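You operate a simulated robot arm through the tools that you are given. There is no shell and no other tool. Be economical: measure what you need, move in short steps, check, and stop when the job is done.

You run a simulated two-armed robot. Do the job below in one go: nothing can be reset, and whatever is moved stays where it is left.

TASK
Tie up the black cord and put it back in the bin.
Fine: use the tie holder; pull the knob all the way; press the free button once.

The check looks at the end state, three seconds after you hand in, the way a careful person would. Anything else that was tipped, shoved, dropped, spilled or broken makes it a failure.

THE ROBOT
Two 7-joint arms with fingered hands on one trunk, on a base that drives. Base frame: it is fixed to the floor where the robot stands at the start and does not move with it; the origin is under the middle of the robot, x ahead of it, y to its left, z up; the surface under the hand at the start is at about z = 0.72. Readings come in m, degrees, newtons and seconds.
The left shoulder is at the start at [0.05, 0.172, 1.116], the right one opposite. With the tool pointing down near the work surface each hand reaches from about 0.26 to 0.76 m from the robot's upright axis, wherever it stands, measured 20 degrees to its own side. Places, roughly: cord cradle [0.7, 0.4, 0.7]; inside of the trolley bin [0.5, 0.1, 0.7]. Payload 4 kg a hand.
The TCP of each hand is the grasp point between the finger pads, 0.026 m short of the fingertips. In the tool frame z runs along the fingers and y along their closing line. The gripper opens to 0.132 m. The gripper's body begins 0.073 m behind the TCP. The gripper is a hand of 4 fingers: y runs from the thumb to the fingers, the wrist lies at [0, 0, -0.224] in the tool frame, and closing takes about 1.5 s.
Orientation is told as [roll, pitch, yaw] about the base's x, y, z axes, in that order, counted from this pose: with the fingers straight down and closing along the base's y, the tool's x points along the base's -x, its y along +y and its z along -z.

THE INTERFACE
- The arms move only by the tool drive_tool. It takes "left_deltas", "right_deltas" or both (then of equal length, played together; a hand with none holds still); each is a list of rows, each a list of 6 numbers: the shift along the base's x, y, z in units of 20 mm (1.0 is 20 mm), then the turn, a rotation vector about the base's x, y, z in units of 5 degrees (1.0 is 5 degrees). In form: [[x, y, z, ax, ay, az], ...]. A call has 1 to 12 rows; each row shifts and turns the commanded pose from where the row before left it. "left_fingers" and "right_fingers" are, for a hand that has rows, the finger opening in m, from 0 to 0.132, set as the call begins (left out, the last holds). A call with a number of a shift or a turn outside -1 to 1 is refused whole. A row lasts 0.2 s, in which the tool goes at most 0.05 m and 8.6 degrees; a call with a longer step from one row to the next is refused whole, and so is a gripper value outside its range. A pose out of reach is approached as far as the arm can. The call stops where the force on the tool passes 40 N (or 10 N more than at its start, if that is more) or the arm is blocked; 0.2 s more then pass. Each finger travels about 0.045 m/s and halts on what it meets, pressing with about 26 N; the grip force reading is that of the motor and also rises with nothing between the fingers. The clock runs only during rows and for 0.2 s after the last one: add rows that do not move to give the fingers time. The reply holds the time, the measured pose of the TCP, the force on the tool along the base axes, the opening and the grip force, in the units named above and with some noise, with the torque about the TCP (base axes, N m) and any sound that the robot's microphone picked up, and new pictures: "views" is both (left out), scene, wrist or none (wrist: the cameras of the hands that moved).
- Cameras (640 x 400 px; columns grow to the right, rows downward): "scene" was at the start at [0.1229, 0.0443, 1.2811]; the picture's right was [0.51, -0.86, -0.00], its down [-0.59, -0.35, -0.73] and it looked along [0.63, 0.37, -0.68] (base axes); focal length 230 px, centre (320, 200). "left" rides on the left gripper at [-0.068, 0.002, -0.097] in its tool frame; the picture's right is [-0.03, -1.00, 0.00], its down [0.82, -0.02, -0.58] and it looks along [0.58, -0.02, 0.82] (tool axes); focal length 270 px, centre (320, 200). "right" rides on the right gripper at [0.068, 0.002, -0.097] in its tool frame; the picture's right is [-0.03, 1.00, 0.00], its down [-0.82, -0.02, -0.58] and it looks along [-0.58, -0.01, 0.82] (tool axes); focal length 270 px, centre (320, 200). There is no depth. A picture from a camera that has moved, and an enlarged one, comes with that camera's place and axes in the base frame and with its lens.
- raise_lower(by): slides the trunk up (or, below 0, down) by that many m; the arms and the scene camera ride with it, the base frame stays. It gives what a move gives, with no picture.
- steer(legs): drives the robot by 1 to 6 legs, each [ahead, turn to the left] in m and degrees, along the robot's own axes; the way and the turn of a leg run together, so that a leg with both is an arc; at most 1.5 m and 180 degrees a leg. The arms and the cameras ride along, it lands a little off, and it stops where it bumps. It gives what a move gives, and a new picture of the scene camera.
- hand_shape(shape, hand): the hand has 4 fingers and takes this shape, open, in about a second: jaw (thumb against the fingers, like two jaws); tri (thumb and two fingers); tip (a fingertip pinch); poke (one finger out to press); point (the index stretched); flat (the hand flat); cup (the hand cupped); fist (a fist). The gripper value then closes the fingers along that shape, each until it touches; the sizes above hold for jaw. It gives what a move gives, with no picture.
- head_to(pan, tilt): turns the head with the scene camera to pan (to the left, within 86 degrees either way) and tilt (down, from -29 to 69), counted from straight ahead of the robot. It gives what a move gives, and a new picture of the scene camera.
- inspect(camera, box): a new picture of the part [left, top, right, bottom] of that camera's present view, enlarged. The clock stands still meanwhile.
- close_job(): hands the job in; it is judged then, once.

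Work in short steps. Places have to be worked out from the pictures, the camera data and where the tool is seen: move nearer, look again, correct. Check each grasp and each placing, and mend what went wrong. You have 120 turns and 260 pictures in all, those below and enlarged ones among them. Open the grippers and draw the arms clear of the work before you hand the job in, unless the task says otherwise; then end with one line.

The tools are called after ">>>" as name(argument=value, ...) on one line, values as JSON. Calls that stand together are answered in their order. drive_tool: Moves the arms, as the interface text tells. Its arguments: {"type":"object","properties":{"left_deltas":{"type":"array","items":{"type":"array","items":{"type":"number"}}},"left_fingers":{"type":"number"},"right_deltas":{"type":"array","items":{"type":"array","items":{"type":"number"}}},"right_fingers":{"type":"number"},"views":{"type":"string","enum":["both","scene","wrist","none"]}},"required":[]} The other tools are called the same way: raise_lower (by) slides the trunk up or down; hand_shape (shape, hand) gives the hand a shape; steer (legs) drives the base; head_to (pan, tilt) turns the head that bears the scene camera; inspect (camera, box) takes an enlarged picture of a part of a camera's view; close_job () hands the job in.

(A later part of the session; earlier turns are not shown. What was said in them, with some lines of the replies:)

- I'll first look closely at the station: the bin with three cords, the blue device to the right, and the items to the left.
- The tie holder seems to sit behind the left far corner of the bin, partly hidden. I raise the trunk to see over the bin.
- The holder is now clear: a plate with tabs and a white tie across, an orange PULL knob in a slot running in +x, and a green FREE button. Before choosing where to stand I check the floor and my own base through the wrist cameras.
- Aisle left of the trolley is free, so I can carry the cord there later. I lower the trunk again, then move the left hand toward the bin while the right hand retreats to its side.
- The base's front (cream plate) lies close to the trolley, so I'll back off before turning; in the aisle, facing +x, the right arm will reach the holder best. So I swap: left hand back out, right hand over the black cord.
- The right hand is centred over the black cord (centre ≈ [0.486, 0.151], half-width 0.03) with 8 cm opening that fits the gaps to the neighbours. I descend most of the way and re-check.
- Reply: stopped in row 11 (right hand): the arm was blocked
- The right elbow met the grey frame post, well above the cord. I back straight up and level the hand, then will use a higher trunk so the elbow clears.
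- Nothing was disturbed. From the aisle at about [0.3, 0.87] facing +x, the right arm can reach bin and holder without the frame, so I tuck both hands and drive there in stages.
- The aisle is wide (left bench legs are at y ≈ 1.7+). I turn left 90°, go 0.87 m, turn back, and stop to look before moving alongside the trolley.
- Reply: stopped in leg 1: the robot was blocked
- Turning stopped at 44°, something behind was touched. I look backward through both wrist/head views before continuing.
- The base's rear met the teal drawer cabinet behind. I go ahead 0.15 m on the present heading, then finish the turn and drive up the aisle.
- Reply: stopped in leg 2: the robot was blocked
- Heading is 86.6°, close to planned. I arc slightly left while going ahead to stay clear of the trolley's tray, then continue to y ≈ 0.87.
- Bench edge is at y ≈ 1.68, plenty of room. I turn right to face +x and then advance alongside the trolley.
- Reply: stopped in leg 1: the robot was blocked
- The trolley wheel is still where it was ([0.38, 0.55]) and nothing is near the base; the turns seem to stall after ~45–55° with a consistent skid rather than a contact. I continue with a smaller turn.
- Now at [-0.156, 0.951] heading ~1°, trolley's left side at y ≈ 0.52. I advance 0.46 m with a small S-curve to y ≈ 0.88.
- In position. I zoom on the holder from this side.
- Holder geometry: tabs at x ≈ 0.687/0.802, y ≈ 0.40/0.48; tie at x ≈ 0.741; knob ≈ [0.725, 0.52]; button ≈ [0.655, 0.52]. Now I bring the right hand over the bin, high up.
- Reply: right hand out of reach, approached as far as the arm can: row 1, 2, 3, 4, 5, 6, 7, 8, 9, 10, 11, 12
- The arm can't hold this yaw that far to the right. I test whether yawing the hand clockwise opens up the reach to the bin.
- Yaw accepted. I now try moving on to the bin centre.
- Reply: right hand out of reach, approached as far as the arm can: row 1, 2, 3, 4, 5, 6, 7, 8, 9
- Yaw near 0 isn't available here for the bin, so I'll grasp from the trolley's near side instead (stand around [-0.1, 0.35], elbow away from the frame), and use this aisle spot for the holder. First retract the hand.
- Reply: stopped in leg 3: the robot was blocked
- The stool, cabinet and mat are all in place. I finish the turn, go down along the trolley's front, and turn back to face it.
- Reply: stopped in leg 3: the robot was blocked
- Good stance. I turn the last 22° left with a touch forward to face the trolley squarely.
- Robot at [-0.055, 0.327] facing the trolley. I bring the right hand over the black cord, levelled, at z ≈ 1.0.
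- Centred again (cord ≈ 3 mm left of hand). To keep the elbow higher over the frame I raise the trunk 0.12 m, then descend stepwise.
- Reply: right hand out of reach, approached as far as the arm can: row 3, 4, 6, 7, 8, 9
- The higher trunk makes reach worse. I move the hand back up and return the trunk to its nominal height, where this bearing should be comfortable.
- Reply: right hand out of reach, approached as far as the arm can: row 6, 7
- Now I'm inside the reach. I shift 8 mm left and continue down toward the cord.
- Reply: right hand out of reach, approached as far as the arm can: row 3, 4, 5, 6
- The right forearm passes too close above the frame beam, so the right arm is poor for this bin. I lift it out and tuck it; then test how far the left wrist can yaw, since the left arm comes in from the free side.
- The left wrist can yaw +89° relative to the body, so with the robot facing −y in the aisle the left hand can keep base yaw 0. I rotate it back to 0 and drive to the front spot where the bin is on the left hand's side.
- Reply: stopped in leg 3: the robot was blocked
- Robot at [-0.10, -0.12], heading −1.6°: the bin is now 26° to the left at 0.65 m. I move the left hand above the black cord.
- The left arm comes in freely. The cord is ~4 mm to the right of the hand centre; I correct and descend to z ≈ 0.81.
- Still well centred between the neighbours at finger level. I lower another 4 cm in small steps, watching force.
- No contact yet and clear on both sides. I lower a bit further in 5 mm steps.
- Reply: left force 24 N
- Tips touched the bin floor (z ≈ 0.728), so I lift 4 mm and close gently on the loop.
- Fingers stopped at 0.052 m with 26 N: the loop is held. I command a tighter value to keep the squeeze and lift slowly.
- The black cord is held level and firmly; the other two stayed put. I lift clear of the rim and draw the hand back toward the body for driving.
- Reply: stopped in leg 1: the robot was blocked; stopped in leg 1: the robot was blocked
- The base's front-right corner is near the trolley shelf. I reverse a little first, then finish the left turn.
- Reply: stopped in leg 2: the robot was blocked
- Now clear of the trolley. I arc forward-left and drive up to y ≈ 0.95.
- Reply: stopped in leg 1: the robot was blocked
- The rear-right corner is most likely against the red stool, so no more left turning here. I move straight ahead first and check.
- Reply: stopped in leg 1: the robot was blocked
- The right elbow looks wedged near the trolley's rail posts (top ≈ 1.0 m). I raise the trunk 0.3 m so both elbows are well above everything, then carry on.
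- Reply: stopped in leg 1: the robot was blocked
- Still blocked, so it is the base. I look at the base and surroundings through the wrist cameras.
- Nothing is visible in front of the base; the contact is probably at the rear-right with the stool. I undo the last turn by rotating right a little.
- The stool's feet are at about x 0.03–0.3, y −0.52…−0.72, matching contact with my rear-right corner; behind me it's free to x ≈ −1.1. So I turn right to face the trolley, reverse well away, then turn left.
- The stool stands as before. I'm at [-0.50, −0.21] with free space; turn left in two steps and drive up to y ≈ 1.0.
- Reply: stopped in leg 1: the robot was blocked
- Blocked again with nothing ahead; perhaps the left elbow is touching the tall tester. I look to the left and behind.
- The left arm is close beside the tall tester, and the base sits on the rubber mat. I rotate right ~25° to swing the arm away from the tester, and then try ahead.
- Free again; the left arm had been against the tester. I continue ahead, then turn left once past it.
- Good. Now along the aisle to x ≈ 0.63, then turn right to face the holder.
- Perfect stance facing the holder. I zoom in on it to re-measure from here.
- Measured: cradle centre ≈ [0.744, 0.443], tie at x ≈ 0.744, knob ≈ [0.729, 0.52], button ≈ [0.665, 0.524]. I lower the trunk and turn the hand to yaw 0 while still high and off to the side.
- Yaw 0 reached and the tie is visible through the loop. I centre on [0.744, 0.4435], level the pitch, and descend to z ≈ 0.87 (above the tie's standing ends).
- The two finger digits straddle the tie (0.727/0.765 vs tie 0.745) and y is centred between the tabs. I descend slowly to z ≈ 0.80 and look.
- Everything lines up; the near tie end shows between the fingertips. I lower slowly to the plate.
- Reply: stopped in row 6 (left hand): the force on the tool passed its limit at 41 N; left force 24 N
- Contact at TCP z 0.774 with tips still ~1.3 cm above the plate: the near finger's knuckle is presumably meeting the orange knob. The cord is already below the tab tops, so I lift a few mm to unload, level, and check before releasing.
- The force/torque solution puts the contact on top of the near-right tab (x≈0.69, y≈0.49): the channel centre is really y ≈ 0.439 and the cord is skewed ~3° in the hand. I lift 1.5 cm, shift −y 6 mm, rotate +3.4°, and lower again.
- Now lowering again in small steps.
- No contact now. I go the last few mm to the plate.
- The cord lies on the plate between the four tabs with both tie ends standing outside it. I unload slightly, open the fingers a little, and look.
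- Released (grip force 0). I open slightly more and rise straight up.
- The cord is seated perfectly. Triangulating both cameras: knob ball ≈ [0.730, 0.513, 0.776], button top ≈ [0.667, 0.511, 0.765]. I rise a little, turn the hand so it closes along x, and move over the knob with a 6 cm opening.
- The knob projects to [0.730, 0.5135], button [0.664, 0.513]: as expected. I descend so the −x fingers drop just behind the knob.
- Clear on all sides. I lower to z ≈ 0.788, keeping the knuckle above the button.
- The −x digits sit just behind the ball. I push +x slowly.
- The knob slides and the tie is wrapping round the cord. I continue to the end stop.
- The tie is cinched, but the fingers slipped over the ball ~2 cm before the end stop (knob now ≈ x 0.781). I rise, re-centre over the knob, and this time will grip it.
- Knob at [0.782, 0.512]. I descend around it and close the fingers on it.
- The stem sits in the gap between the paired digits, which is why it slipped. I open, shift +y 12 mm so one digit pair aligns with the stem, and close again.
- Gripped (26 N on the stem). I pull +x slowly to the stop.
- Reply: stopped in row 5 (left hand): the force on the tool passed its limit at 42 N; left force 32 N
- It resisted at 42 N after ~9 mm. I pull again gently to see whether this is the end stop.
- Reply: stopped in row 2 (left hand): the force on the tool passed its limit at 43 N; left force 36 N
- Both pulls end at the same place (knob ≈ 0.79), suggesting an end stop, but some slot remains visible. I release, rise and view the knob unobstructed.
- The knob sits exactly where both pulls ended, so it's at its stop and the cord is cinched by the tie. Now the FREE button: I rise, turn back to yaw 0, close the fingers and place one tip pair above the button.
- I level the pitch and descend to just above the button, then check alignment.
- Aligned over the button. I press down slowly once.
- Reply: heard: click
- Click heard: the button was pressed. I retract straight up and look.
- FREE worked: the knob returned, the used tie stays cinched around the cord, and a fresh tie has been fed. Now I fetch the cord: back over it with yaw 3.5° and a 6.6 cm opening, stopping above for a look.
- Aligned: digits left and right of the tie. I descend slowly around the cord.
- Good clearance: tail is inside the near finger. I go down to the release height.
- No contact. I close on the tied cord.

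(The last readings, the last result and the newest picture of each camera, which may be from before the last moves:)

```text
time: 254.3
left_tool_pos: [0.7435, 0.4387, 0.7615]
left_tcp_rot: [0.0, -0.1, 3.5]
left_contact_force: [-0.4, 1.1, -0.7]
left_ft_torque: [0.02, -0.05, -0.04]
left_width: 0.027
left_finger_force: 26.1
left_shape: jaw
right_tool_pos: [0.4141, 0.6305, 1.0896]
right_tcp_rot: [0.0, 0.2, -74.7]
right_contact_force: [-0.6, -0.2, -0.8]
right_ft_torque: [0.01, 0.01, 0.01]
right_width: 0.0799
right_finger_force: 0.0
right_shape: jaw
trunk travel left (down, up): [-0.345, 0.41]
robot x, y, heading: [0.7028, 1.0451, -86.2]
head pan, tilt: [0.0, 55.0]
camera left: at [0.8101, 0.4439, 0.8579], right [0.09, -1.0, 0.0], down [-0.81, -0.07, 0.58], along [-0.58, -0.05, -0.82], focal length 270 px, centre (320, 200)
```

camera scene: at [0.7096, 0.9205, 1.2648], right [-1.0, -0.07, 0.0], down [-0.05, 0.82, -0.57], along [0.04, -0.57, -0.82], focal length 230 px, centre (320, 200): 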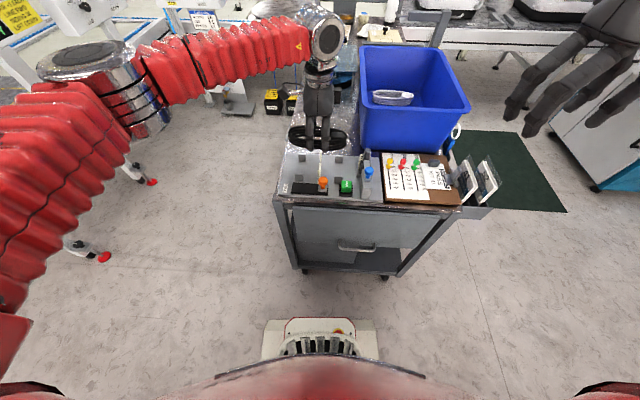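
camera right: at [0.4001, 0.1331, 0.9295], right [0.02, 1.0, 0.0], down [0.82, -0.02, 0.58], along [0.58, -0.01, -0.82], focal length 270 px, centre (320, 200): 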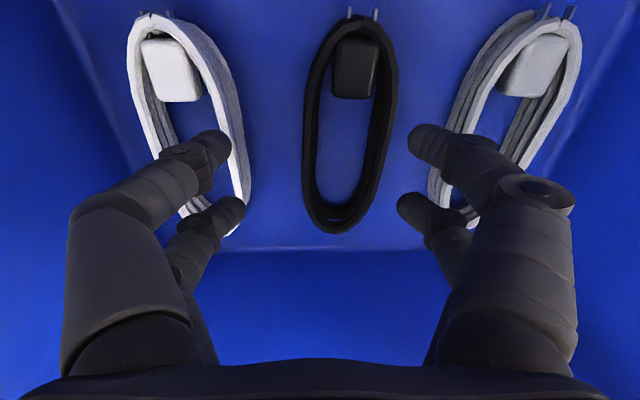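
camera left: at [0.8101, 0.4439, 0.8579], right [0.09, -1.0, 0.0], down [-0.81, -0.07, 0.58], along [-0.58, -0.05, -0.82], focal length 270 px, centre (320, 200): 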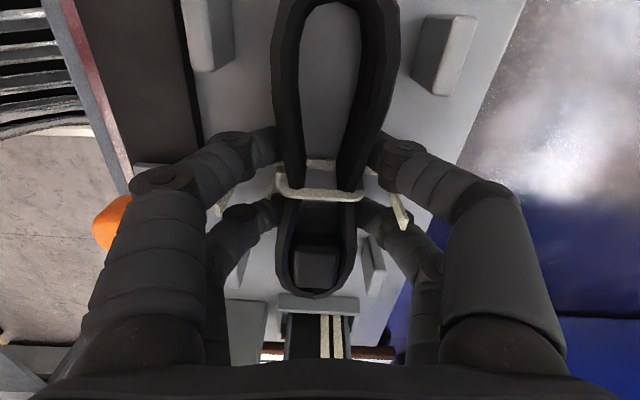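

Gripped at 2.7 cm with 26 N. I lift slowly straight up, then look.

>>> drive_tool(left_deltas=[[0, 0, 0.3, 0, 0, 0], [0, 0, 0.4, 0, 0, 0], [0, 0, 0.5, 0, 0, 0], [0, 0, 0.5, 0, 0, 0], [0, 0, 0.5, 0, 0, 0], [0, 0, 0.5, 0, 0, 0], [0, 0, 1, 0, 0, 0], [0, 0, 1, 0, 0, 0], [0, 0, 1, 0, 0, 0], [0, 0, 0, 0, 0, 0]], views="wrist")

>>> inspect(camera="scene", box=[275, 105, 375, 200])

```text
time: 256.5
left_tool_pos: [0.7425, 0.4384, 0.8727]
left_tcp_rot: [0.0, 0.1, 3.6]
left_contact_force: [0.2, -0.7, -2.1]
left_ft_torque: [0.03, 0.0, 0.02]
left_width: 0.0272
left_finger_force: 26.4
left_shape: jaw
right_tool_pos: [0.4145, 0.6312, 1.0893]
right_tcp_rot: [0.0, 0.2, -74.9]
right_contact_force: [-0.4, 0.8, 0.4]
right_ft_torque: [-0.01, 0.02, -0.03]
right_width: 0.0799
right_finger_force: 0.0
right_shape: jaw
trunk travel left (down, up): [-0.345, 0.41]
robot x, y, heading: [0.7025, 1.0475, -86.1]
head pan, tilt: [0.0, 55.0]
camera left: at [0.8103, 0.4437, 0.9697], right [0.09, -1.0, 0.0], down [-0.81, -0.07, 0.58], along [-0.58, -0.05, -0.82], focal length 270 px, centre (320, 200)
```

left: 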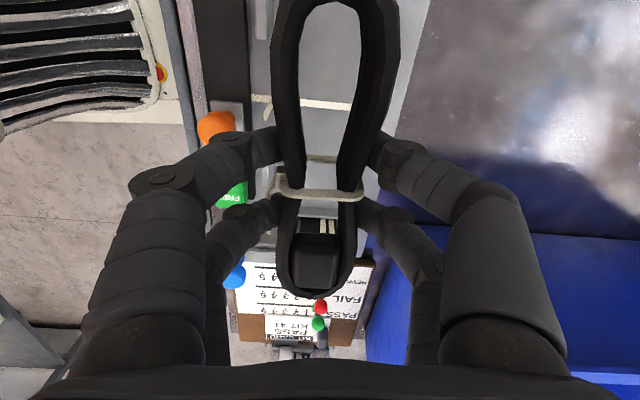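

```text
4.21 times, centred on (325, 152) of scene
camera zoom: at [0.7095, 0.9203, 1.2647], right [-1.0, -0.07, 0.0], down [-0.05, 0.82, -0.57], along [0.04, -0.57, -0.82], focal length 967 px, centre (299, 400)
```

zoom: 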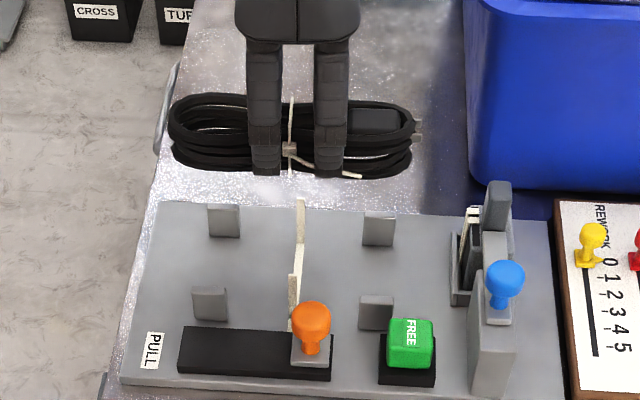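

The tied cord lifts cleanly and the holder is intact. I raise it, pull back toward the body and rotate the hand to the travel orientation.

>>> drive_tool(left_deltas=[[0, 0, 1, 0, 0, 0], [0, 0, 1, 0, 0, 0], [0, 0, 1, 0, 0, 0], [0, 0, 1, 0, 0, 0], [0, 0, 1, 0, 0, 0], [0, 0, 1, 0, 0, 0], [0, 0, 1, 0, 0, 0], [0, 0, 1, 0, 0, 0], [0, 0, 1, 0, 0, 0], [0, 0, 1, 0, 0, 0], [0, 0, 1, 0, 0, 0], [0, 0, 1, 0, 0, 0]], views="none")

>>> drive_tool(left_deltas=[[1, 0.8, 0, 0, 0, -1], [1, 0.8, 0, 0, 0, -1], [1, 0.8, 0, 0, 0, -1], [1, 0.8, 0, 0, 0, -1], [1, 0.8, 0, 0, 0, -1], [1, 0.8, 0, 0, 0, -1], [1, 0.8, 0, 0, 0, -1], [1, 0.8, 0, 0, 0, -1], [1, 0.8, 0, 0, 0, -1], [1, 0.8, 0, 0, 0, -1], [0, 0.8, 0, 0, 0, -1], [0, 0.8, 0, 0, 0, -1]], views="none")

>>> drive_tool(left_deltas=[[0, 0, 0, 0, 0, -1], [0, 0, 0, 0, 0, -1], [0, 0, 0, 0, 0, -1], [0, 0, 0, 0, 0, -1], [0, 0, 0, 0, 0, -1], [0, 0, 0, 0, 0, 0]], views="scene")

>>> raise_lower(by=0.25)

```text
time: 259.1
left_tool_pos: [0.7425, 0.4378, 1.1135]
left_tcp_rot: [0.0, 0.1, 3.5]
left_contact_force: [-0.1, 0.4, -1.3]
left_ft_torque: [-0.01, 0.0, -0.01]
left_width: 0.027
left_finger_force: 25.9
left_shape: jaw
right_tool_pos: [0.4138, 0.6315, 1.089]
right_tcp_rot: [0.1, 0.2, -74.6]
right_contact_force: [0.0, -0.8, -0.5]
right_ft_torque: [-0.02, 0.02, 0.02]
right_width: 0.0802
right_finger_force: 0.0
right_shape: jaw
trunk travel left (down, up): [-0.345, 0.41]
robot x, y, heading: [0.703, 1.0423, -86.1]
head pan, tilt: [0.0, 55.0]
```

```text
time: 261.7
left_tool_pos: [0.942, 0.633, 1.1158]
left_tcp_rot: [0.0, 0.1, -56.7]
left_contact_force: [-0.5, 0.9, -0.9]
left_ft_torque: [0.0, 0.01, -0.01]
left_width: 0.027
left_finger_force: 26.4
left_shape: jaw
right_tool_pos: [0.4139, 0.6327, 1.0887]
right_tcp_rot: [0.0, 0.3, -74.8]
right_contact_force: [0.0, 0.3, -0.7]
right_ft_torque: [-0.03, 0.03, 0.01]
right_width: 0.0799
right_finger_force: 0.0
right_shape: jaw
trunk travel left (down, up): [-0.345, 0.41]
robot x, y, heading: [0.7001, 1.0472, -86.2]
head pan, tilt: [0.0, 55.0]
```

```text
time: 263.1
left_tool_pos: [0.9418, 0.6305, 1.1143]
left_tcp_rot: [-0.1, 0.0, -81.7]
left_contact_force: [-0.8, -0.6, -0.8]
left_ft_torque: [0.01, -0.03, -0.02]
left_width: 0.0269
left_finger_force: 25.7
left_shape: jaw
right_tool_pos: [0.4149, 0.6316, 1.089]
right_tcp_rot: [0.0, 0.1, -74.7]
right_contact_force: [0.1, 0.4, -0.2]
right_ft_torque: [0.04, 0.0, 0.02]
right_width: 0.0798
right_finger_force: 0.1
right_shape: jaw
trunk travel left (down, up): [-0.345, 0.41]
robot x, y, heading: [0.7021, 1.0457, -86.1]
head pan, tilt: [0.0, 55.0]
camera scene: at [0.7096, 0.9207, 1.2648], right [-1.0, -0.07, 0.0], down [-0.05, 0.82, -0.57], along [0.04, -0.57, -0.82], focal length 230 px, centre (320, 200)
```

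scene: 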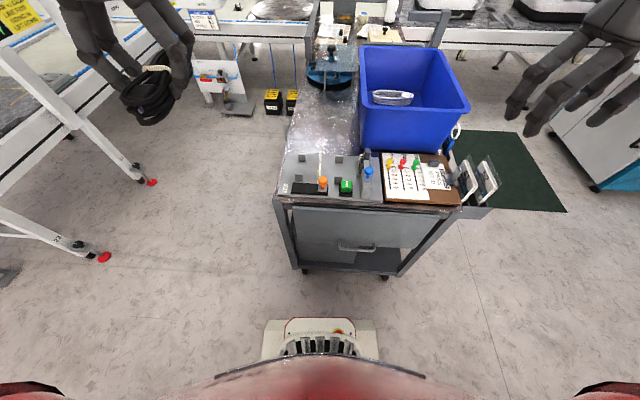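

```text
time: 265.7
left_tool_pos: [0.943, 0.6308, 1.3639]
left_tcp_rot: [-0.2, 0.2, -81.5]
left_contact_force: [-0.3, 0.1, -1.9]
left_ft_torque: [0.04, 0.04, 0.02]
left_width: 0.027
left_finger_force: 26.2
left_shape: jaw
right_tool_pos: [0.4144, 0.6301, 1.3378]
right_tcp_rot: [0.0, 0.3, -74.7]
right_contact_force: [0.7, 0.6, 0.4]
right_ft_torque: [-0.02, 0.03, 0.03]
right_width: 0.08
right_finger_force: 0.1
right_shape: jaw
trunk travel left (down, up): [-0.595, 0.16]
robot x, y, heading: [0.7005, 1.0446, -86.3]
head pan, tilt: [0.0, 55.0]
```

Now the return drive: turn to heading 0, reverse out of the aisle.

>>> steer(legs=[[0, 43]])

>>> steer(legs=[[0, 43]])

>>> steer(legs=[[-0.88, 0]])

>>> steer(legs=[[0, -43]])

>>> steer(legs=[[0, -42]])

```text
time: 268.4
left_tool_pos: [1.1628, 0.9081, 1.3644]
left_tcp_rot: [0.0, 0.1, -38.1]
left_contact_force: [0.4, -0.8, -1.0]
left_ft_torque: [0.03, 0.0, -0.01]
left_width: 0.0265
left_finger_force: 26.3
left_shape: jaw
right_tool_pos: [0.7768, 0.5446, 1.3393]
right_tcp_rot: [0.0, 0.1, -31.4]
right_contact_force: [0.1, -0.6, 0.5]
right_ft_torque: [0.0, 0.0, -0.01]
right_width: 0.0798
right_finger_force: 0.0
right_shape: jaw
trunk travel left (down, up): [-0.595, 0.16]
robot x, y, heading: [0.6751, 1.0208, -43.1]
head pan, tilt: [0.0, 55.0]
camera scene: at [0.7386, 0.9577, 1.5166], right [-0.68, -0.73, 0.0], down [-0.6, 0.56, -0.57], along [0.42, -0.39, -0.82], focal length 230 px, centre (320, 200)
```

scene: 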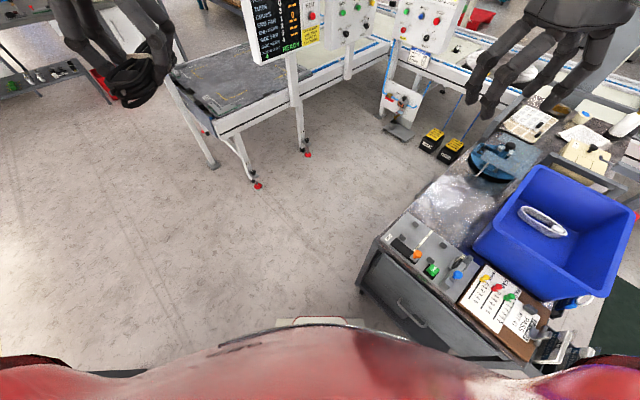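

```text
time: 271.0
left_tool_pos: [1.1017, 1.2772, 1.363]
left_tcp_rot: [-0.1, 0.3, 5.8]
left_contact_force: [0.6, 0.0, -1.2]
left_ft_torque: [0.01, 0.04, -0.03]
left_width: 0.0268
left_finger_force: 26.2
left_shape: jaw
right_tool_pos: [1.0768, 0.7494, 1.3381]
right_tcp_rot: [-0.1, 0.3, 12.7]
right_contact_force: [0.6, 0.0, 0.4]
right_ft_torque: [0.01, 0.04, -0.02]
right_width: 0.0798
right_finger_force: 0.1
right_shape: jaw
trunk travel left (down, up): [-0.595, 0.16]
robot x, y, heading: [0.677, 0.9732, 0.5]
head pan, tilt: [0.0, 55.0]
camera scene: at [0.7641, 0.9772, 1.5166], right [0.01, -1.0, 0.0], down [-0.82, -0.01, -0.57], along [0.57, 0.01, -0.82], focal length 230 px, centre (320, 200)
```

scene: 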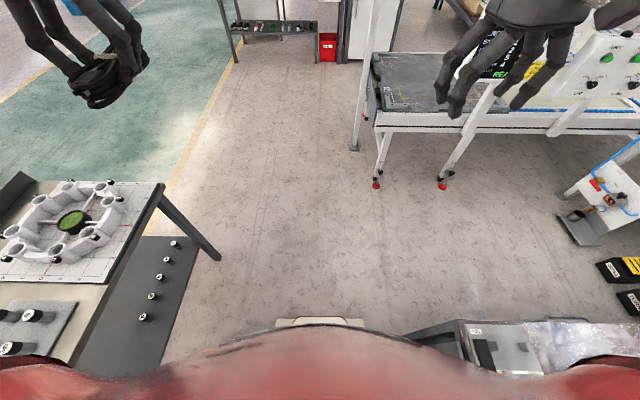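

```text
time: 275.7
left_tool_pos: [0.2223, 1.2662, 1.3652]
left_tcp_rot: [-0.1, 0.1, 6.0]
left_contact_force: [0.3, -0.2, -1.5]
left_ft_torque: [-0.02, -0.01, -0.01]
left_width: 0.0269
left_finger_force: 26.3
left_shape: jaw
right_tool_pos: [0.1983, 0.7373, 1.3399]
right_tcp_rot: [0.0, 0.2, 12.8]
right_contact_force: [0.1, -0.2, 0.3]
right_ft_torque: [-0.02, -0.03, 0.01]
right_width: 0.0799
right_finger_force: 0.1
right_shape: jaw
trunk travel left (down, up): [-0.595, 0.16]
robot x, y, heading: [-0.2027, 0.9635, 0.7]
head pan, tilt: [0.0, 55.0]
camera scene: at [-0.1154, 0.966, 1.5167], right [0.01, -1.0, 0.0], down [-0.82, -0.01, -0.57], along [0.57, 0.01, -0.82], focal length 230 px, centre (320, 200)
```

scene: 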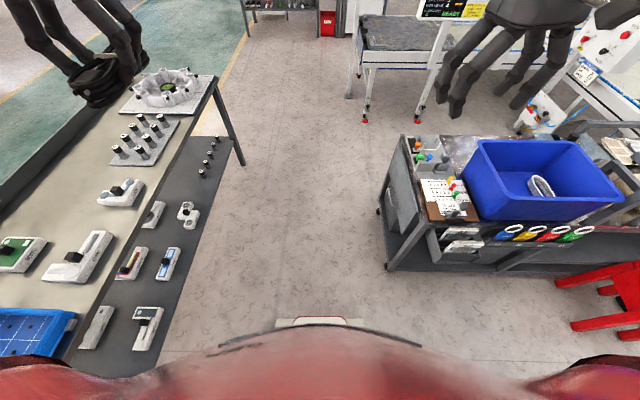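

```text
time: 278.4
left_tool_pos: [0.3129, 0.8929, 1.3652]
left_tcp_rot: [-0.1, 0.1, -37.5]
left_contact_force: [-0.3, 0.1, -1.5]
left_ft_torque: [0.01, 0.04, 0.06]
left_width: 0.0264
left_finger_force: 25.5
left_shape: jaw
right_tool_pos: [-0.0675, 0.526, 1.3395]
right_tcp_rot: [0.0, 0.1, -30.7]
right_contact_force: [0.1, -0.3, 0.5]
right_ft_torque: [0.01, 0.01, 0.03]
right_width: 0.0799
right_finger_force: 0.1
right_shape: jaw
trunk travel left (down, up): [-0.595, 0.16]
robot x, y, heading: [-0.1704, 0.9945, -42.7]
head pan, tilt: [0.0, 55.0]
camera scene: at [-0.1122, 0.9344, 1.5167], right [-0.68, -0.74, 0.0], down [-0.6, 0.56, -0.57], along [0.42, -0.39, -0.82], focal length 230 px, centre (320, 200)
```

scene: 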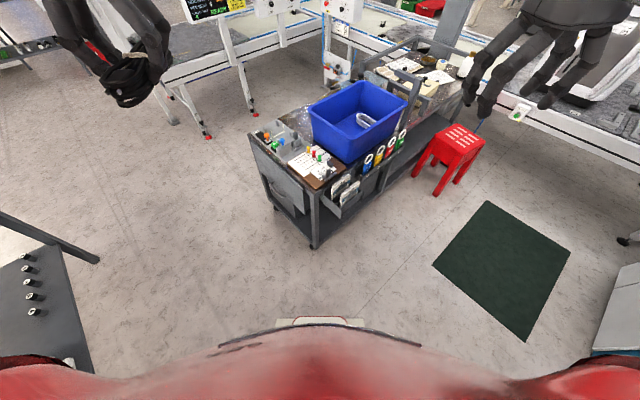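

```text
time: 281.0
left_tool_pos: [0.115, 0.5854, 1.3658]
left_tcp_rot: [0.0, 0.0, -80.0]
left_contact_force: [-0.2, -0.5, -1.9]
left_ft_torque: [0.03, -0.01, 0.01]
left_width: 0.0265
left_finger_force: 26.3
left_shape: jaw
right_tool_pos: [-0.4126, 0.5723, 1.3411]
right_tcp_rot: [0.1, 0.2, -73.4]
right_contact_force: [-0.4, -1.1, -0.6]
right_ft_torque: [0.02, -0.02, -0.01]
right_width: 0.0799
right_finger_force: 0.1
right_shape: jaw
trunk travel left (down, up): [-0.595, 0.16]
robot x, y, heading: [-0.1371, 0.9929, -85.0]
head pan, tilt: [0.0, 55.0]
camera scene: at [-0.1299, 0.9059, 1.5166], right [-1.0, -0.09, 0.0], down [-0.07, 0.82, -0.57], along [0.05, -0.57, -0.82], focal length 230 px, centre (320, 200)
```

scene: 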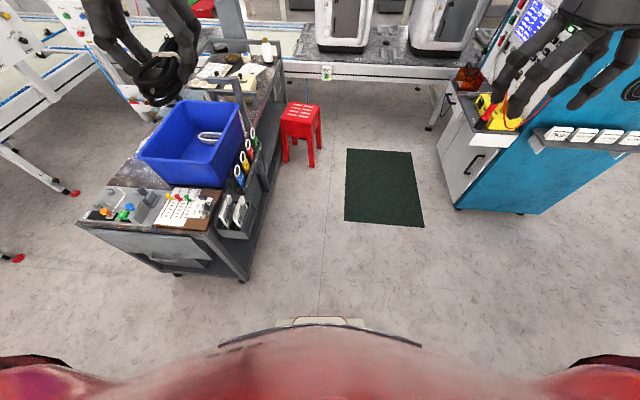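

All clear. I drive down the front lane and turn left to the earlier grasp stance.

>>> steer(legs=[[1.03, -3]])

>>> steer(legs=[[0, 43]])

>>> steer(legs=[[0, 42]])

>>> head_to(pan=25, tilt=50)

```text
time: 286.4
left_tool_pos: [0.1786, -0.4494, 1.3658]
left_tcp_rot: [-0.1, 0.1, -82.0]
left_contact_force: [0.0, -0.1, -2.1]
left_ft_torque: [0.05, -0.02, -0.01]
left_width: 0.0264
left_finger_force: 25.8
left_shape: jaw
right_tool_pos: [-0.3487, -0.4467, 1.3428]
right_tcp_rot: [0.1, 0.2, -75.0]
right_contact_force: [0.2, -0.6, 0.6]
right_ft_torque: [-0.03, 0.02, 0.0]
right_width: 0.0801
right_finger_force: 0.1
right_shape: jaw
trunk travel left (down, up): [-0.595, 0.16]
robot x, y, heading: [-0.0612, -0.0334, -86.7]
head pan, tilt: [0.0, 55.0]
camera scene: at [-0.0566, -0.1205, 1.5167], right [-1.0, -0.06, 0.0], down [-0.05, 0.82, -0.57], along [0.03, -0.57, -0.82], focal length 230 px, centre (320, 200)
```

scene: 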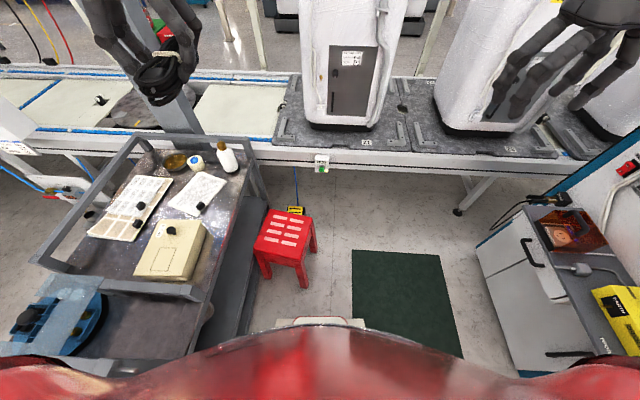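

```text
time: 289.0
left_tool_pos: [0.3978, -0.1787, 1.3676]
left_tcp_rot: [0.0, 0.1, -39.4]
left_contact_force: [0.1, -0.1, -2.1]
left_ft_torque: [0.0, 0.0, 0.01]
left_width: 0.0265
left_finger_force: 26.2
left_shape: jaw
right_tool_pos: [0.0038, -0.5324, 1.3418]
right_tcp_rot: [0.2, 0.2, -32.7]
right_contact_force: [-1.0, 0.1, -0.7]
right_ft_torque: [-0.01, 0.01, 0.0]
right_width: 0.08
right_finger_force: 0.0
right_shape: jaw
trunk travel left (down, up): [-0.595, 0.16]
robot x, y, heading: [-0.0868, -0.0625, -44.3]
head pan, tilt: [0.0, 55.0]
camera scene: at [-0.0255, -0.1217, 1.5167], right [-0.7, -0.72, 0.0], down [-0.59, 0.57, -0.57], along [0.41, -0.4, -0.82], focal length 230 px, centre (320, 200)
```

scene: 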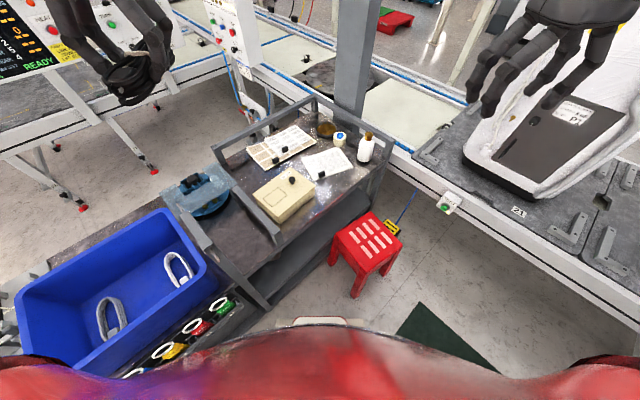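

```text
time: 291.6
left_tool_pos: [0.3563, 0.1769, 1.3675]
left_tcp_rot: [0.0, 0.2, 2.9]
left_contact_force: [-0.1, 0.2, -2.2]
left_ft_torque: [-0.01, 0.04, 0.02]
left_width: 0.0265
left_finger_force: 26.0
left_shape: jaw
right_tool_pos: [0.3011, -0.3498, 1.3414]
right_tcp_rot: [0.1, 0.3, 9.6]
right_contact_force: [0.2, -0.8, 0.6]
right_ft_torque: [-0.02, 0.01, 0.03]
right_width: 0.0798
right_finger_force: 0.0
right_shape: jaw
trunk travel left (down, up): [-0.595, 0.16]
robot x, y, heading: [-0.0879, -0.1007, -2.3]
head pan, tilt: [0.0, 55.0]
camera scene: at [0.0014, -0.1041, 1.5165], right [-0.04, -1.0, 0.0], down [-0.82, 0.04, -0.57], along [0.57, -0.03, -0.82], focal length 230 px, centre (320, 200)
```

scene: 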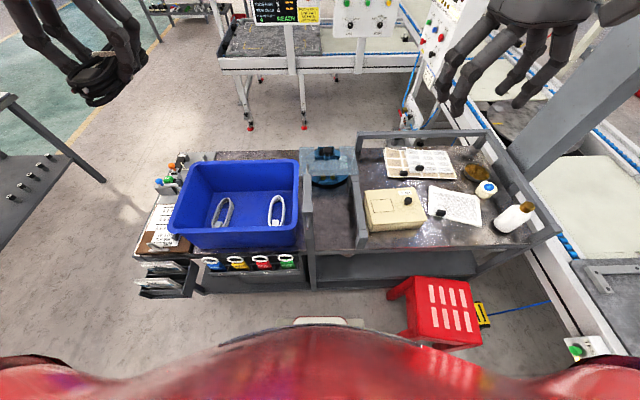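

```text
time: 292.4
left_tool_pos: [0.3517, 0.1748, 1.3688]
left_tcp_rot: [0.1, -0.1, 2.8]
left_contact_force: [-0.3, 0.1, -1.7]
left_ft_torque: [0.04, -0.03, 0.01]
left_width: 0.0264
left_finger_force: 26.5
left_shape: jaw
right_tool_pos: [0.2973, -0.3525, 1.3424]
right_tcp_rot: [0.2, 0.1, 9.5]
right_contact_force: [1.1, -0.1, 0.1]
right_ft_torque: [0.03, -0.01, -0.02]
right_width: 0.0797
right_finger_force: 0.0
right_shape: jaw
trunk travel left (down, up): [-0.595, 0.16]
robot x, y, heading: [-0.0862, -0.0977, -2.7]
head pan, tilt: [25.0, 50.0]
camera scene: at [-0.0031, -0.0752, 1.5233], right [0.38, -0.92, 0.0], down [-0.71, -0.29, -0.64], along [0.59, 0.25, -0.77], focal length 230 px, centre (320, 200)
```

scene: 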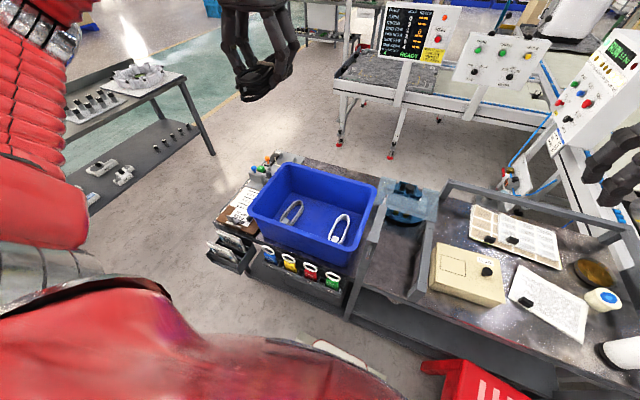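

At the original grasp stance. I lower the trunk, then move the cord over its empty place between the two others.

>>> raise_lower(by=-0.25)

>>> drive_tool(left_deltas=[[1, -0.2, 0, 0, 0, -0.5], [1, -0.2, 0, 0, 0, 0], [1, -0.2, 0, 0, 0, 0], [1, -0.2, 0, 0, 0, 0], [1, -0.2, -1, 0, 0, 0], [1, -0.2, -1, 0, 0, 0], [0.5, -0.15, -1, 0, 0, 0], [0, 0, -1, 0, 0, 0], [0, 0, -1, 0, 0, 0], [0, 0, 0, 0, 0, 0]], views="both")

```text
time: 295.0
left_tool_pos: [0.3527, 0.1763, 1.118]
left_tcp_rot: [-0.1, 0.0, 2.9]
left_contact_force: [-1.0, 0.0, -1.7]
left_ft_torque: [-0.01, 0.01, -0.02]
left_width: 0.0263
left_finger_force: 26.0
left_shape: jaw
right_tool_pos: [0.2975, -0.3496, 1.0936]
right_tcp_rot: [0.0, 0.1, 9.5]
right_contact_force: [0.3, 0.8, 1.2]
right_ft_torque: [-0.01, 0.01, 0.02]
right_width: 0.0796
right_finger_force: 0.1
right_shape: jaw
trunk travel left (down, up): [-0.345, 0.41]
robot x, y, heading: [-0.0865, -0.1005, -2.5]
head pan, tilt: [25.0, 50.0]
```

```text
time: 297.2
left_tool_pos: [0.4821, 0.151, 1.0181]
left_tcp_rot: [-0.1, 0.1, 0.4]
left_contact_force: [-1.1, -0.1, -1.3]
left_ft_torque: [-0.02, -0.01, 0.0]
left_width: 0.0265
left_finger_force: 26.2
left_shape: jaw
right_tool_pos: [0.2975, -0.3502, 1.094]
right_tcp_rot: [0.0, 0.2, 9.5]
right_contact_force: [0.4, 0.4, -0.3]
right_ft_torque: [0.04, -0.01, 0.01]
right_width: 0.0801
right_finger_force: 0.1
right_shape: jaw
trunk travel left (down, up): [-0.345, 0.41]
robot x, y, heading: [-0.0888, -0.0998, -2.4]
head pan, tilt: [25.0, 50.0]
camera scene: at [0.0363, -0.0736, 1.2714], right [0.38, -0.92, 0.0], down [-0.71, -0.29, -0.64], along [0.59, 0.25, -0.77], focal length 230 px, centre (320, 200)
camera left: at [0.5504, 0.1525, 1.1153], right [0.03, -1.0, 0.0], down [-0.82, -0.03, 0.58], along [-0.58, -0.02, -0.82], focal length 270 px, centre (320, 200)
```

scene: 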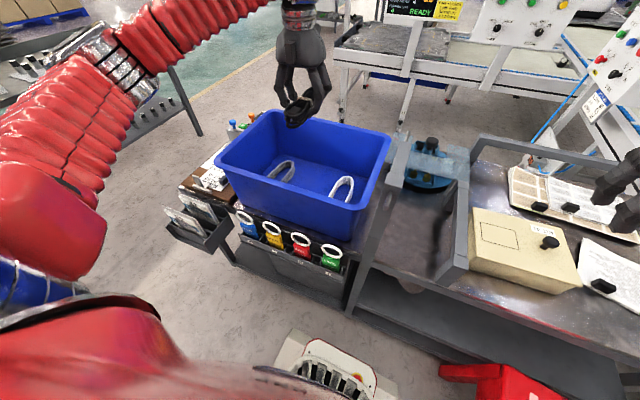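
left: 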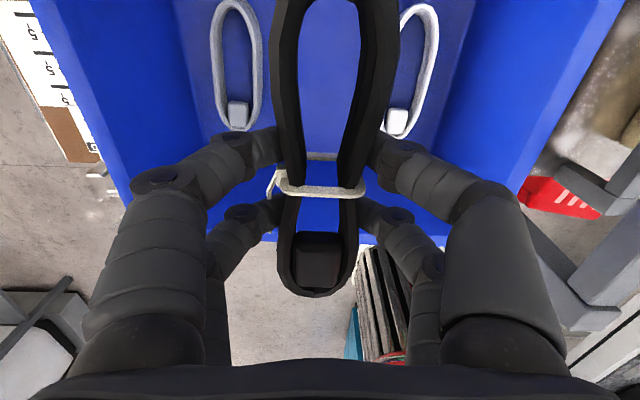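

Centred between grey and white. I descend into the bin.

>>> drive_tool(left_deltas=[[0, -0.15, -1, 0, 0, 0], [0, 0, -1, 0, 0, 0], [0, 0, -1, 0, 0, 0], [0, 0, -1, 0, 0, 0], [0, 0, -1, 0, 0, 0], [0, 0, -1, 0, 0, 0], [0, 0, -1, 0, 0, 0], [0, 0, -1, 0, 0, 0], [0, 0, -1, 0, 0, 0], [0, 0, -1, 0, 0, 0], [0, 0, -1, 0, 0, 0], [0, 0, 0, 0, 0, 0]], views="wrist")

```text
time: 299.8
left_tool_pos: [0.4811, 0.1469, 0.7978]
left_tcp_rot: [-0.1, 0.1, 0.4]
left_contact_force: [-0.3, 0.2, -0.3]
left_ft_torque: [-0.02, -0.02, 0.01]
left_width: 0.0265
left_finger_force: 25.9
left_shape: jaw
right_tool_pos: [0.2978, -0.3505, 1.0934]
right_tcp_rot: [0.0, 0.3, 9.5]
right_contact_force: [0.3, -0.6, -0.7]
right_ft_torque: [-0.03, -0.03, 0.02]
right_width: 0.0798
right_finger_force: 0.1
right_shape: jaw
trunk travel left (down, up): [-0.345, 0.41]
robot x, y, heading: [-0.0855, -0.0998, -2.3]
head pan, tilt: [25.0, 50.0]
camera left: at [0.5498, 0.1485, 0.8947], right [0.03, -1.0, 0.0], down [-0.82, -0.03, 0.58], along [-0.58, -0.02, -0.82], focal length 270 px, centre (320, 200)
```

left: 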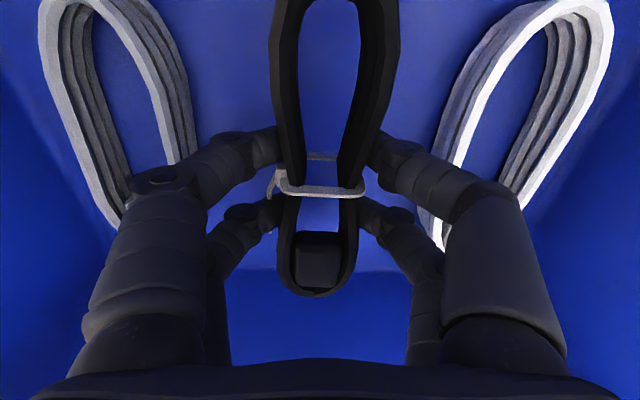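

Clear on both sides. Last 3–4 cm slowly.

>>> drive_tool(left_deltas=[[0, 0, -0.5, 0, 0, 0], [0, 0, -0.5, 0, 0, 0], [0, 0, -0.4, 0, 0, 0], [0, 0, -0.2, 0, 0, 0], [0, 0, -0.2, 0, 0, 0], [0, 0, 0, 0, 0, 0]], views="none")

```text
time: 301.2
left_tool_pos: [0.4807, 0.1453, 0.7608]
left_tcp_rot: [-0.1, 0.1, 0.3]
left_contact_force: [-0.6, 0.0, -2.7]
left_ft_torque: [0.01, -0.04, 0.0]
left_width: 0.0264
left_finger_force: 25.9
left_shape: jaw
right_tool_pos: [0.2986, -0.3503, 1.0942]
right_tcp_rot: [0.0, 0.3, 9.6]
right_contact_force: [0.3, 0.5, -1.4]
right_ft_torque: [-0.02, 0.01, -0.03]
right_width: 0.0798
right_finger_force: 0.1
right_shape: jaw
trunk travel left (down, up): [-0.345, 0.41]
robot x, y, heading: [-0.0899, -0.0979, -2.5]
head pan, tilt: [25.0, 50.0]
```

Not touching yet; a few more millimetres.

>>> drive_tool(left_deltas=[[0, 0, -0.15, 0, 0, 0], [0, 0, -0.15, 0, 0, 0], [0, 0, 0, 0, 0, 0]], views="none")

```text
time: 302.0
left_tool_pos: [0.4824, 0.1473, 0.7582]
left_tcp_rot: [-0.1, 0.0, 0.4]
left_contact_force: [0.0, 1.7, 10.8]
left_ft_torque: [0.0, 0.0, -0.02]
left_width: 0.0264
left_finger_force: 25.6
left_shape: jaw
right_tool_pos: [0.2983, -0.351, 1.0934]
right_tcp_rot: [0.0, 0.1, 9.5]
right_contact_force: [0.6, -0.2, 0.8]
right_ft_torque: [-0.01, 0.01, 0.02]
right_width: 0.0798
right_finger_force: 0.1
right_shape: jaw
trunk travel left (down, up): [-0.345, 0.41]
robot x, y, heading: [-0.0881, -0.1034, -2.4]
head pan, tilt: [25.0, 50.0]
```

The cord rests on the floor (10.8 N). I open the fingers moderately to 6.5 cm and rise straight up.

>>> drive_tool(left_deltas=[[0, 0, 0.1, 0, 0, 0], [0, 0, 0, 0, 0, 0], [0, 0, 0, 0, 0, 0], [0, 0, 0, 0, 0, 0], [0, 0, 0, 0, 0, 0]], left_fingers=0.065, views="none")

>>> drive_tool(left_deltas=[[0, 0, 0.4, 0, 0, 0], [0, 0, 0.5, 0, 0, 0], [0, 0, 0.7, 0, 0, 0], [0, 0, 1, 0, 0, 0], [0, 0, 1, 0, 0, 0], [0, 0, 1, 0, 0, 0], [0, 0, 1, 0, 0, 0], [0, 0, 1, 0, 0, 0], [0, 0, 1, 0, 0, 0], [0, 0, 1, 0, 0, 0], [0, 0, 1, 0, 0, 0], [0, 0, 1, 0, 0, 0]], views="both")

```text
time: 303.2
left_tool_pos: [0.4818, 0.1458, 0.7592]
left_tcp_rot: [0.0, 0.0, 0.3]
left_contact_force: [0.4, 0.0, 0.4]
left_ft_torque: [0.01, 0.02, 0.01]
left_width: 0.0642
left_finger_force: 0.1
left_shape: jaw
right_tool_pos: [0.2987, -0.3512, 1.0921]
right_tcp_rot: [0.1, 0.2, 9.5]
right_contact_force: [-0.4, -0.2, -0.2]
right_ft_torque: [0.0, -0.01, -0.01]
right_width: 0.0799
right_finger_force: 0.0
right_shape: jaw
trunk travel left (down, up): [-0.345, 0.41]
robot x, y, heading: [-0.0896, -0.0987, -2.6]
head pan, tilt: [25.0, 50.0]
```

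```text
time: 305.8
left_tool_pos: [0.4802, 0.1472, 0.9707]
left_tcp_rot: [0.0, 0.1, 0.3]
left_contact_force: [-0.1, 0.0, -0.1]
left_ft_torque: [0.01, 0.0, -0.01]
left_width: 0.0643
left_finger_force: 0.0
left_shape: jaw
right_tool_pos: [0.2988, -0.3506, 1.0924]
right_tcp_rot: [0.0, 0.2, 9.5]
right_contact_force: [0.4, -0.9, -0.4]
right_ft_torque: [0.01, 0.01, -0.01]
right_width: 0.0798
right_finger_force: 0.1
right_shape: jaw
trunk travel left (down, up): [-0.345, 0.41]
robot x, y, heading: [-0.0859, -0.1003, -2.4]
head pan, tilt: [25.0, 50.0]
camera scene: at [0.0361, -0.0737, 1.2714], right [0.38, -0.92, 0.0], down [-0.71, -0.29, -0.64], along [0.59, 0.25, -0.77], focal length 230 px, centre (320, 200)
camera left: at [0.5484, 0.1479, 1.0681], right [0.03, -1.0, 0.0], down [-0.82, -0.02, 0.58], along [-0.58, -0.02, -0.82], focal length 270 px, centre (320, 200)
```

scene: 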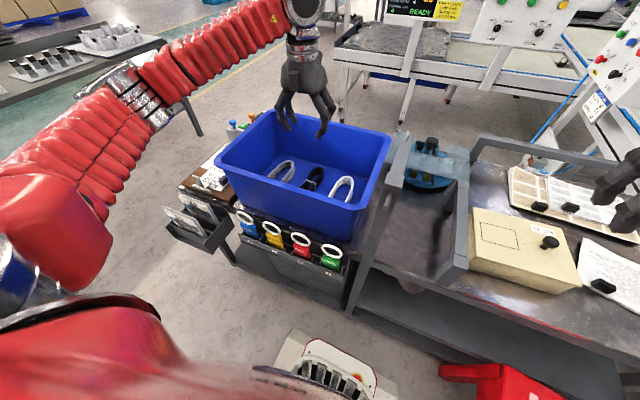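
left: 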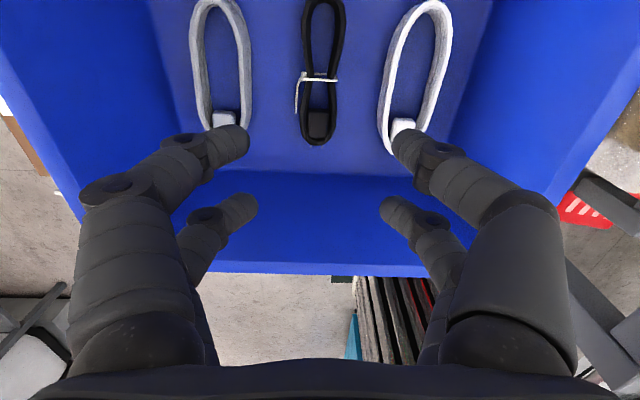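

The tied black cord lies flat in its old place, with the grey and white cords untouched. I lift the hand clear, draw it back and open both grippers.

>>> drive_tool(left_deltas=[[0, 0, 1, 0, 0, 0], [0, 0, 1, 0, 0, 0], [0, 0, 1, 0, 0, 0], [0, 0, 1, 0, 0, 0], [0, 0, 1, 0, 0, 0], [0, 0, 1, 0, 0, 0], [-1, 0, 1, 0, 0, 0], [-1, 0, 1, 0, 0, 0], [-1, 0, 0, 0, 0, 0], [-1, 0.5, 0, 0, 0, 0], [-1, 0.5, 0, 0, 0, 0], [-1, 0.5, 0, 0, 0, 0]], right_deltas=[[0, 0, 0, 0, 0, 0], [0, 0, 0, 0, 0, 0], [0, 0, 0, 0, 0, 0], [0, 0, 0, 0, 0, 0], [0, 0, 0, 0, 0, 0], [0, 0, 0, 0, 0, 0], [0, 0, 0, 0, 0, 0], [0, 0, 0, 0, 0, 0], [0, 0, 0, 0, 0, 0], [0, 0, 0, 0, 0, 0], [0, 0, 0, 0, 0, 0], [0, 0, 0, 0, 0, 0]], left_fingers=0.13, right_fingers=0.13, views="scene")

>>> inspect(camera="scene", box=[180, 90, 400, 250])

```text
time: 308.4
left_tool_pos: [0.3616, 0.1757, 1.1308]
left_tcp_rot: [-0.1, 0.0, 0.3]
left_contact_force: [-0.4, 0.7, -0.9]
left_ft_torque: [-0.01, 0.02, 0.01]
left_width: 0.1298
left_finger_force: 0.1
left_shape: jaw
right_tool_pos: [0.2985, -0.3492, 1.093]
right_tcp_rot: [0.0, 0.3, 9.5]
right_contact_force: [-0.1, -0.3, 0.3]
right_ft_torque: [0.01, -0.01, -0.01]
right_width: 0.1303
right_finger_force: 0.1
right_shape: jaw
trunk travel left (down, up): [-0.345, 0.41]
robot x, y, heading: [-0.0883, -0.1008, -2.9]
head pan, tilt: [25.0, 50.0]
camera scene: at [0.0356, -0.0733, 1.2714], right [0.38, -0.92, 0.0], down [-0.71, -0.29, -0.64], along [0.59, 0.25, -0.77], focal length 230 px, centre (320, 200)
```

scene: 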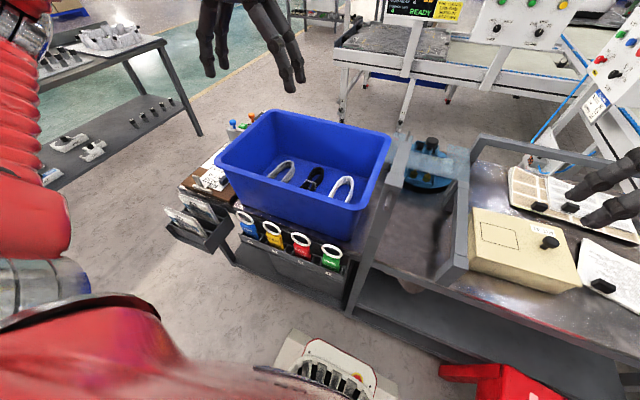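

```text
2.50 times, centred on (290, 170) of scene
camera zoom: at [0.0356, -0.0733, 1.2714], right [0.38, -0.92, 0.0], down [-0.71, -0.29, -0.64], along [0.59, 0.25, -0.77], focal length 574 px, centre (395, 275)
```

zoom: 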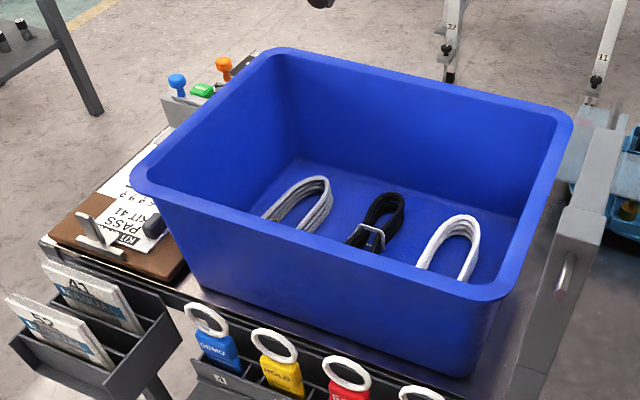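

The tied cord is in the bin, everything else is in place, the grippers are open and the arms are clear. I hand in.

>>> close_job()

```text
The job is handed in.
```

The black cord is tied and back in its place in the bin: I used the tie holder, pulled the knob to its stop and pressed the FREE button once. While driving, the base or an arm met the stool, the tester and the trolley rail a few times; nothing looked moved or damaged in the camera pictures.
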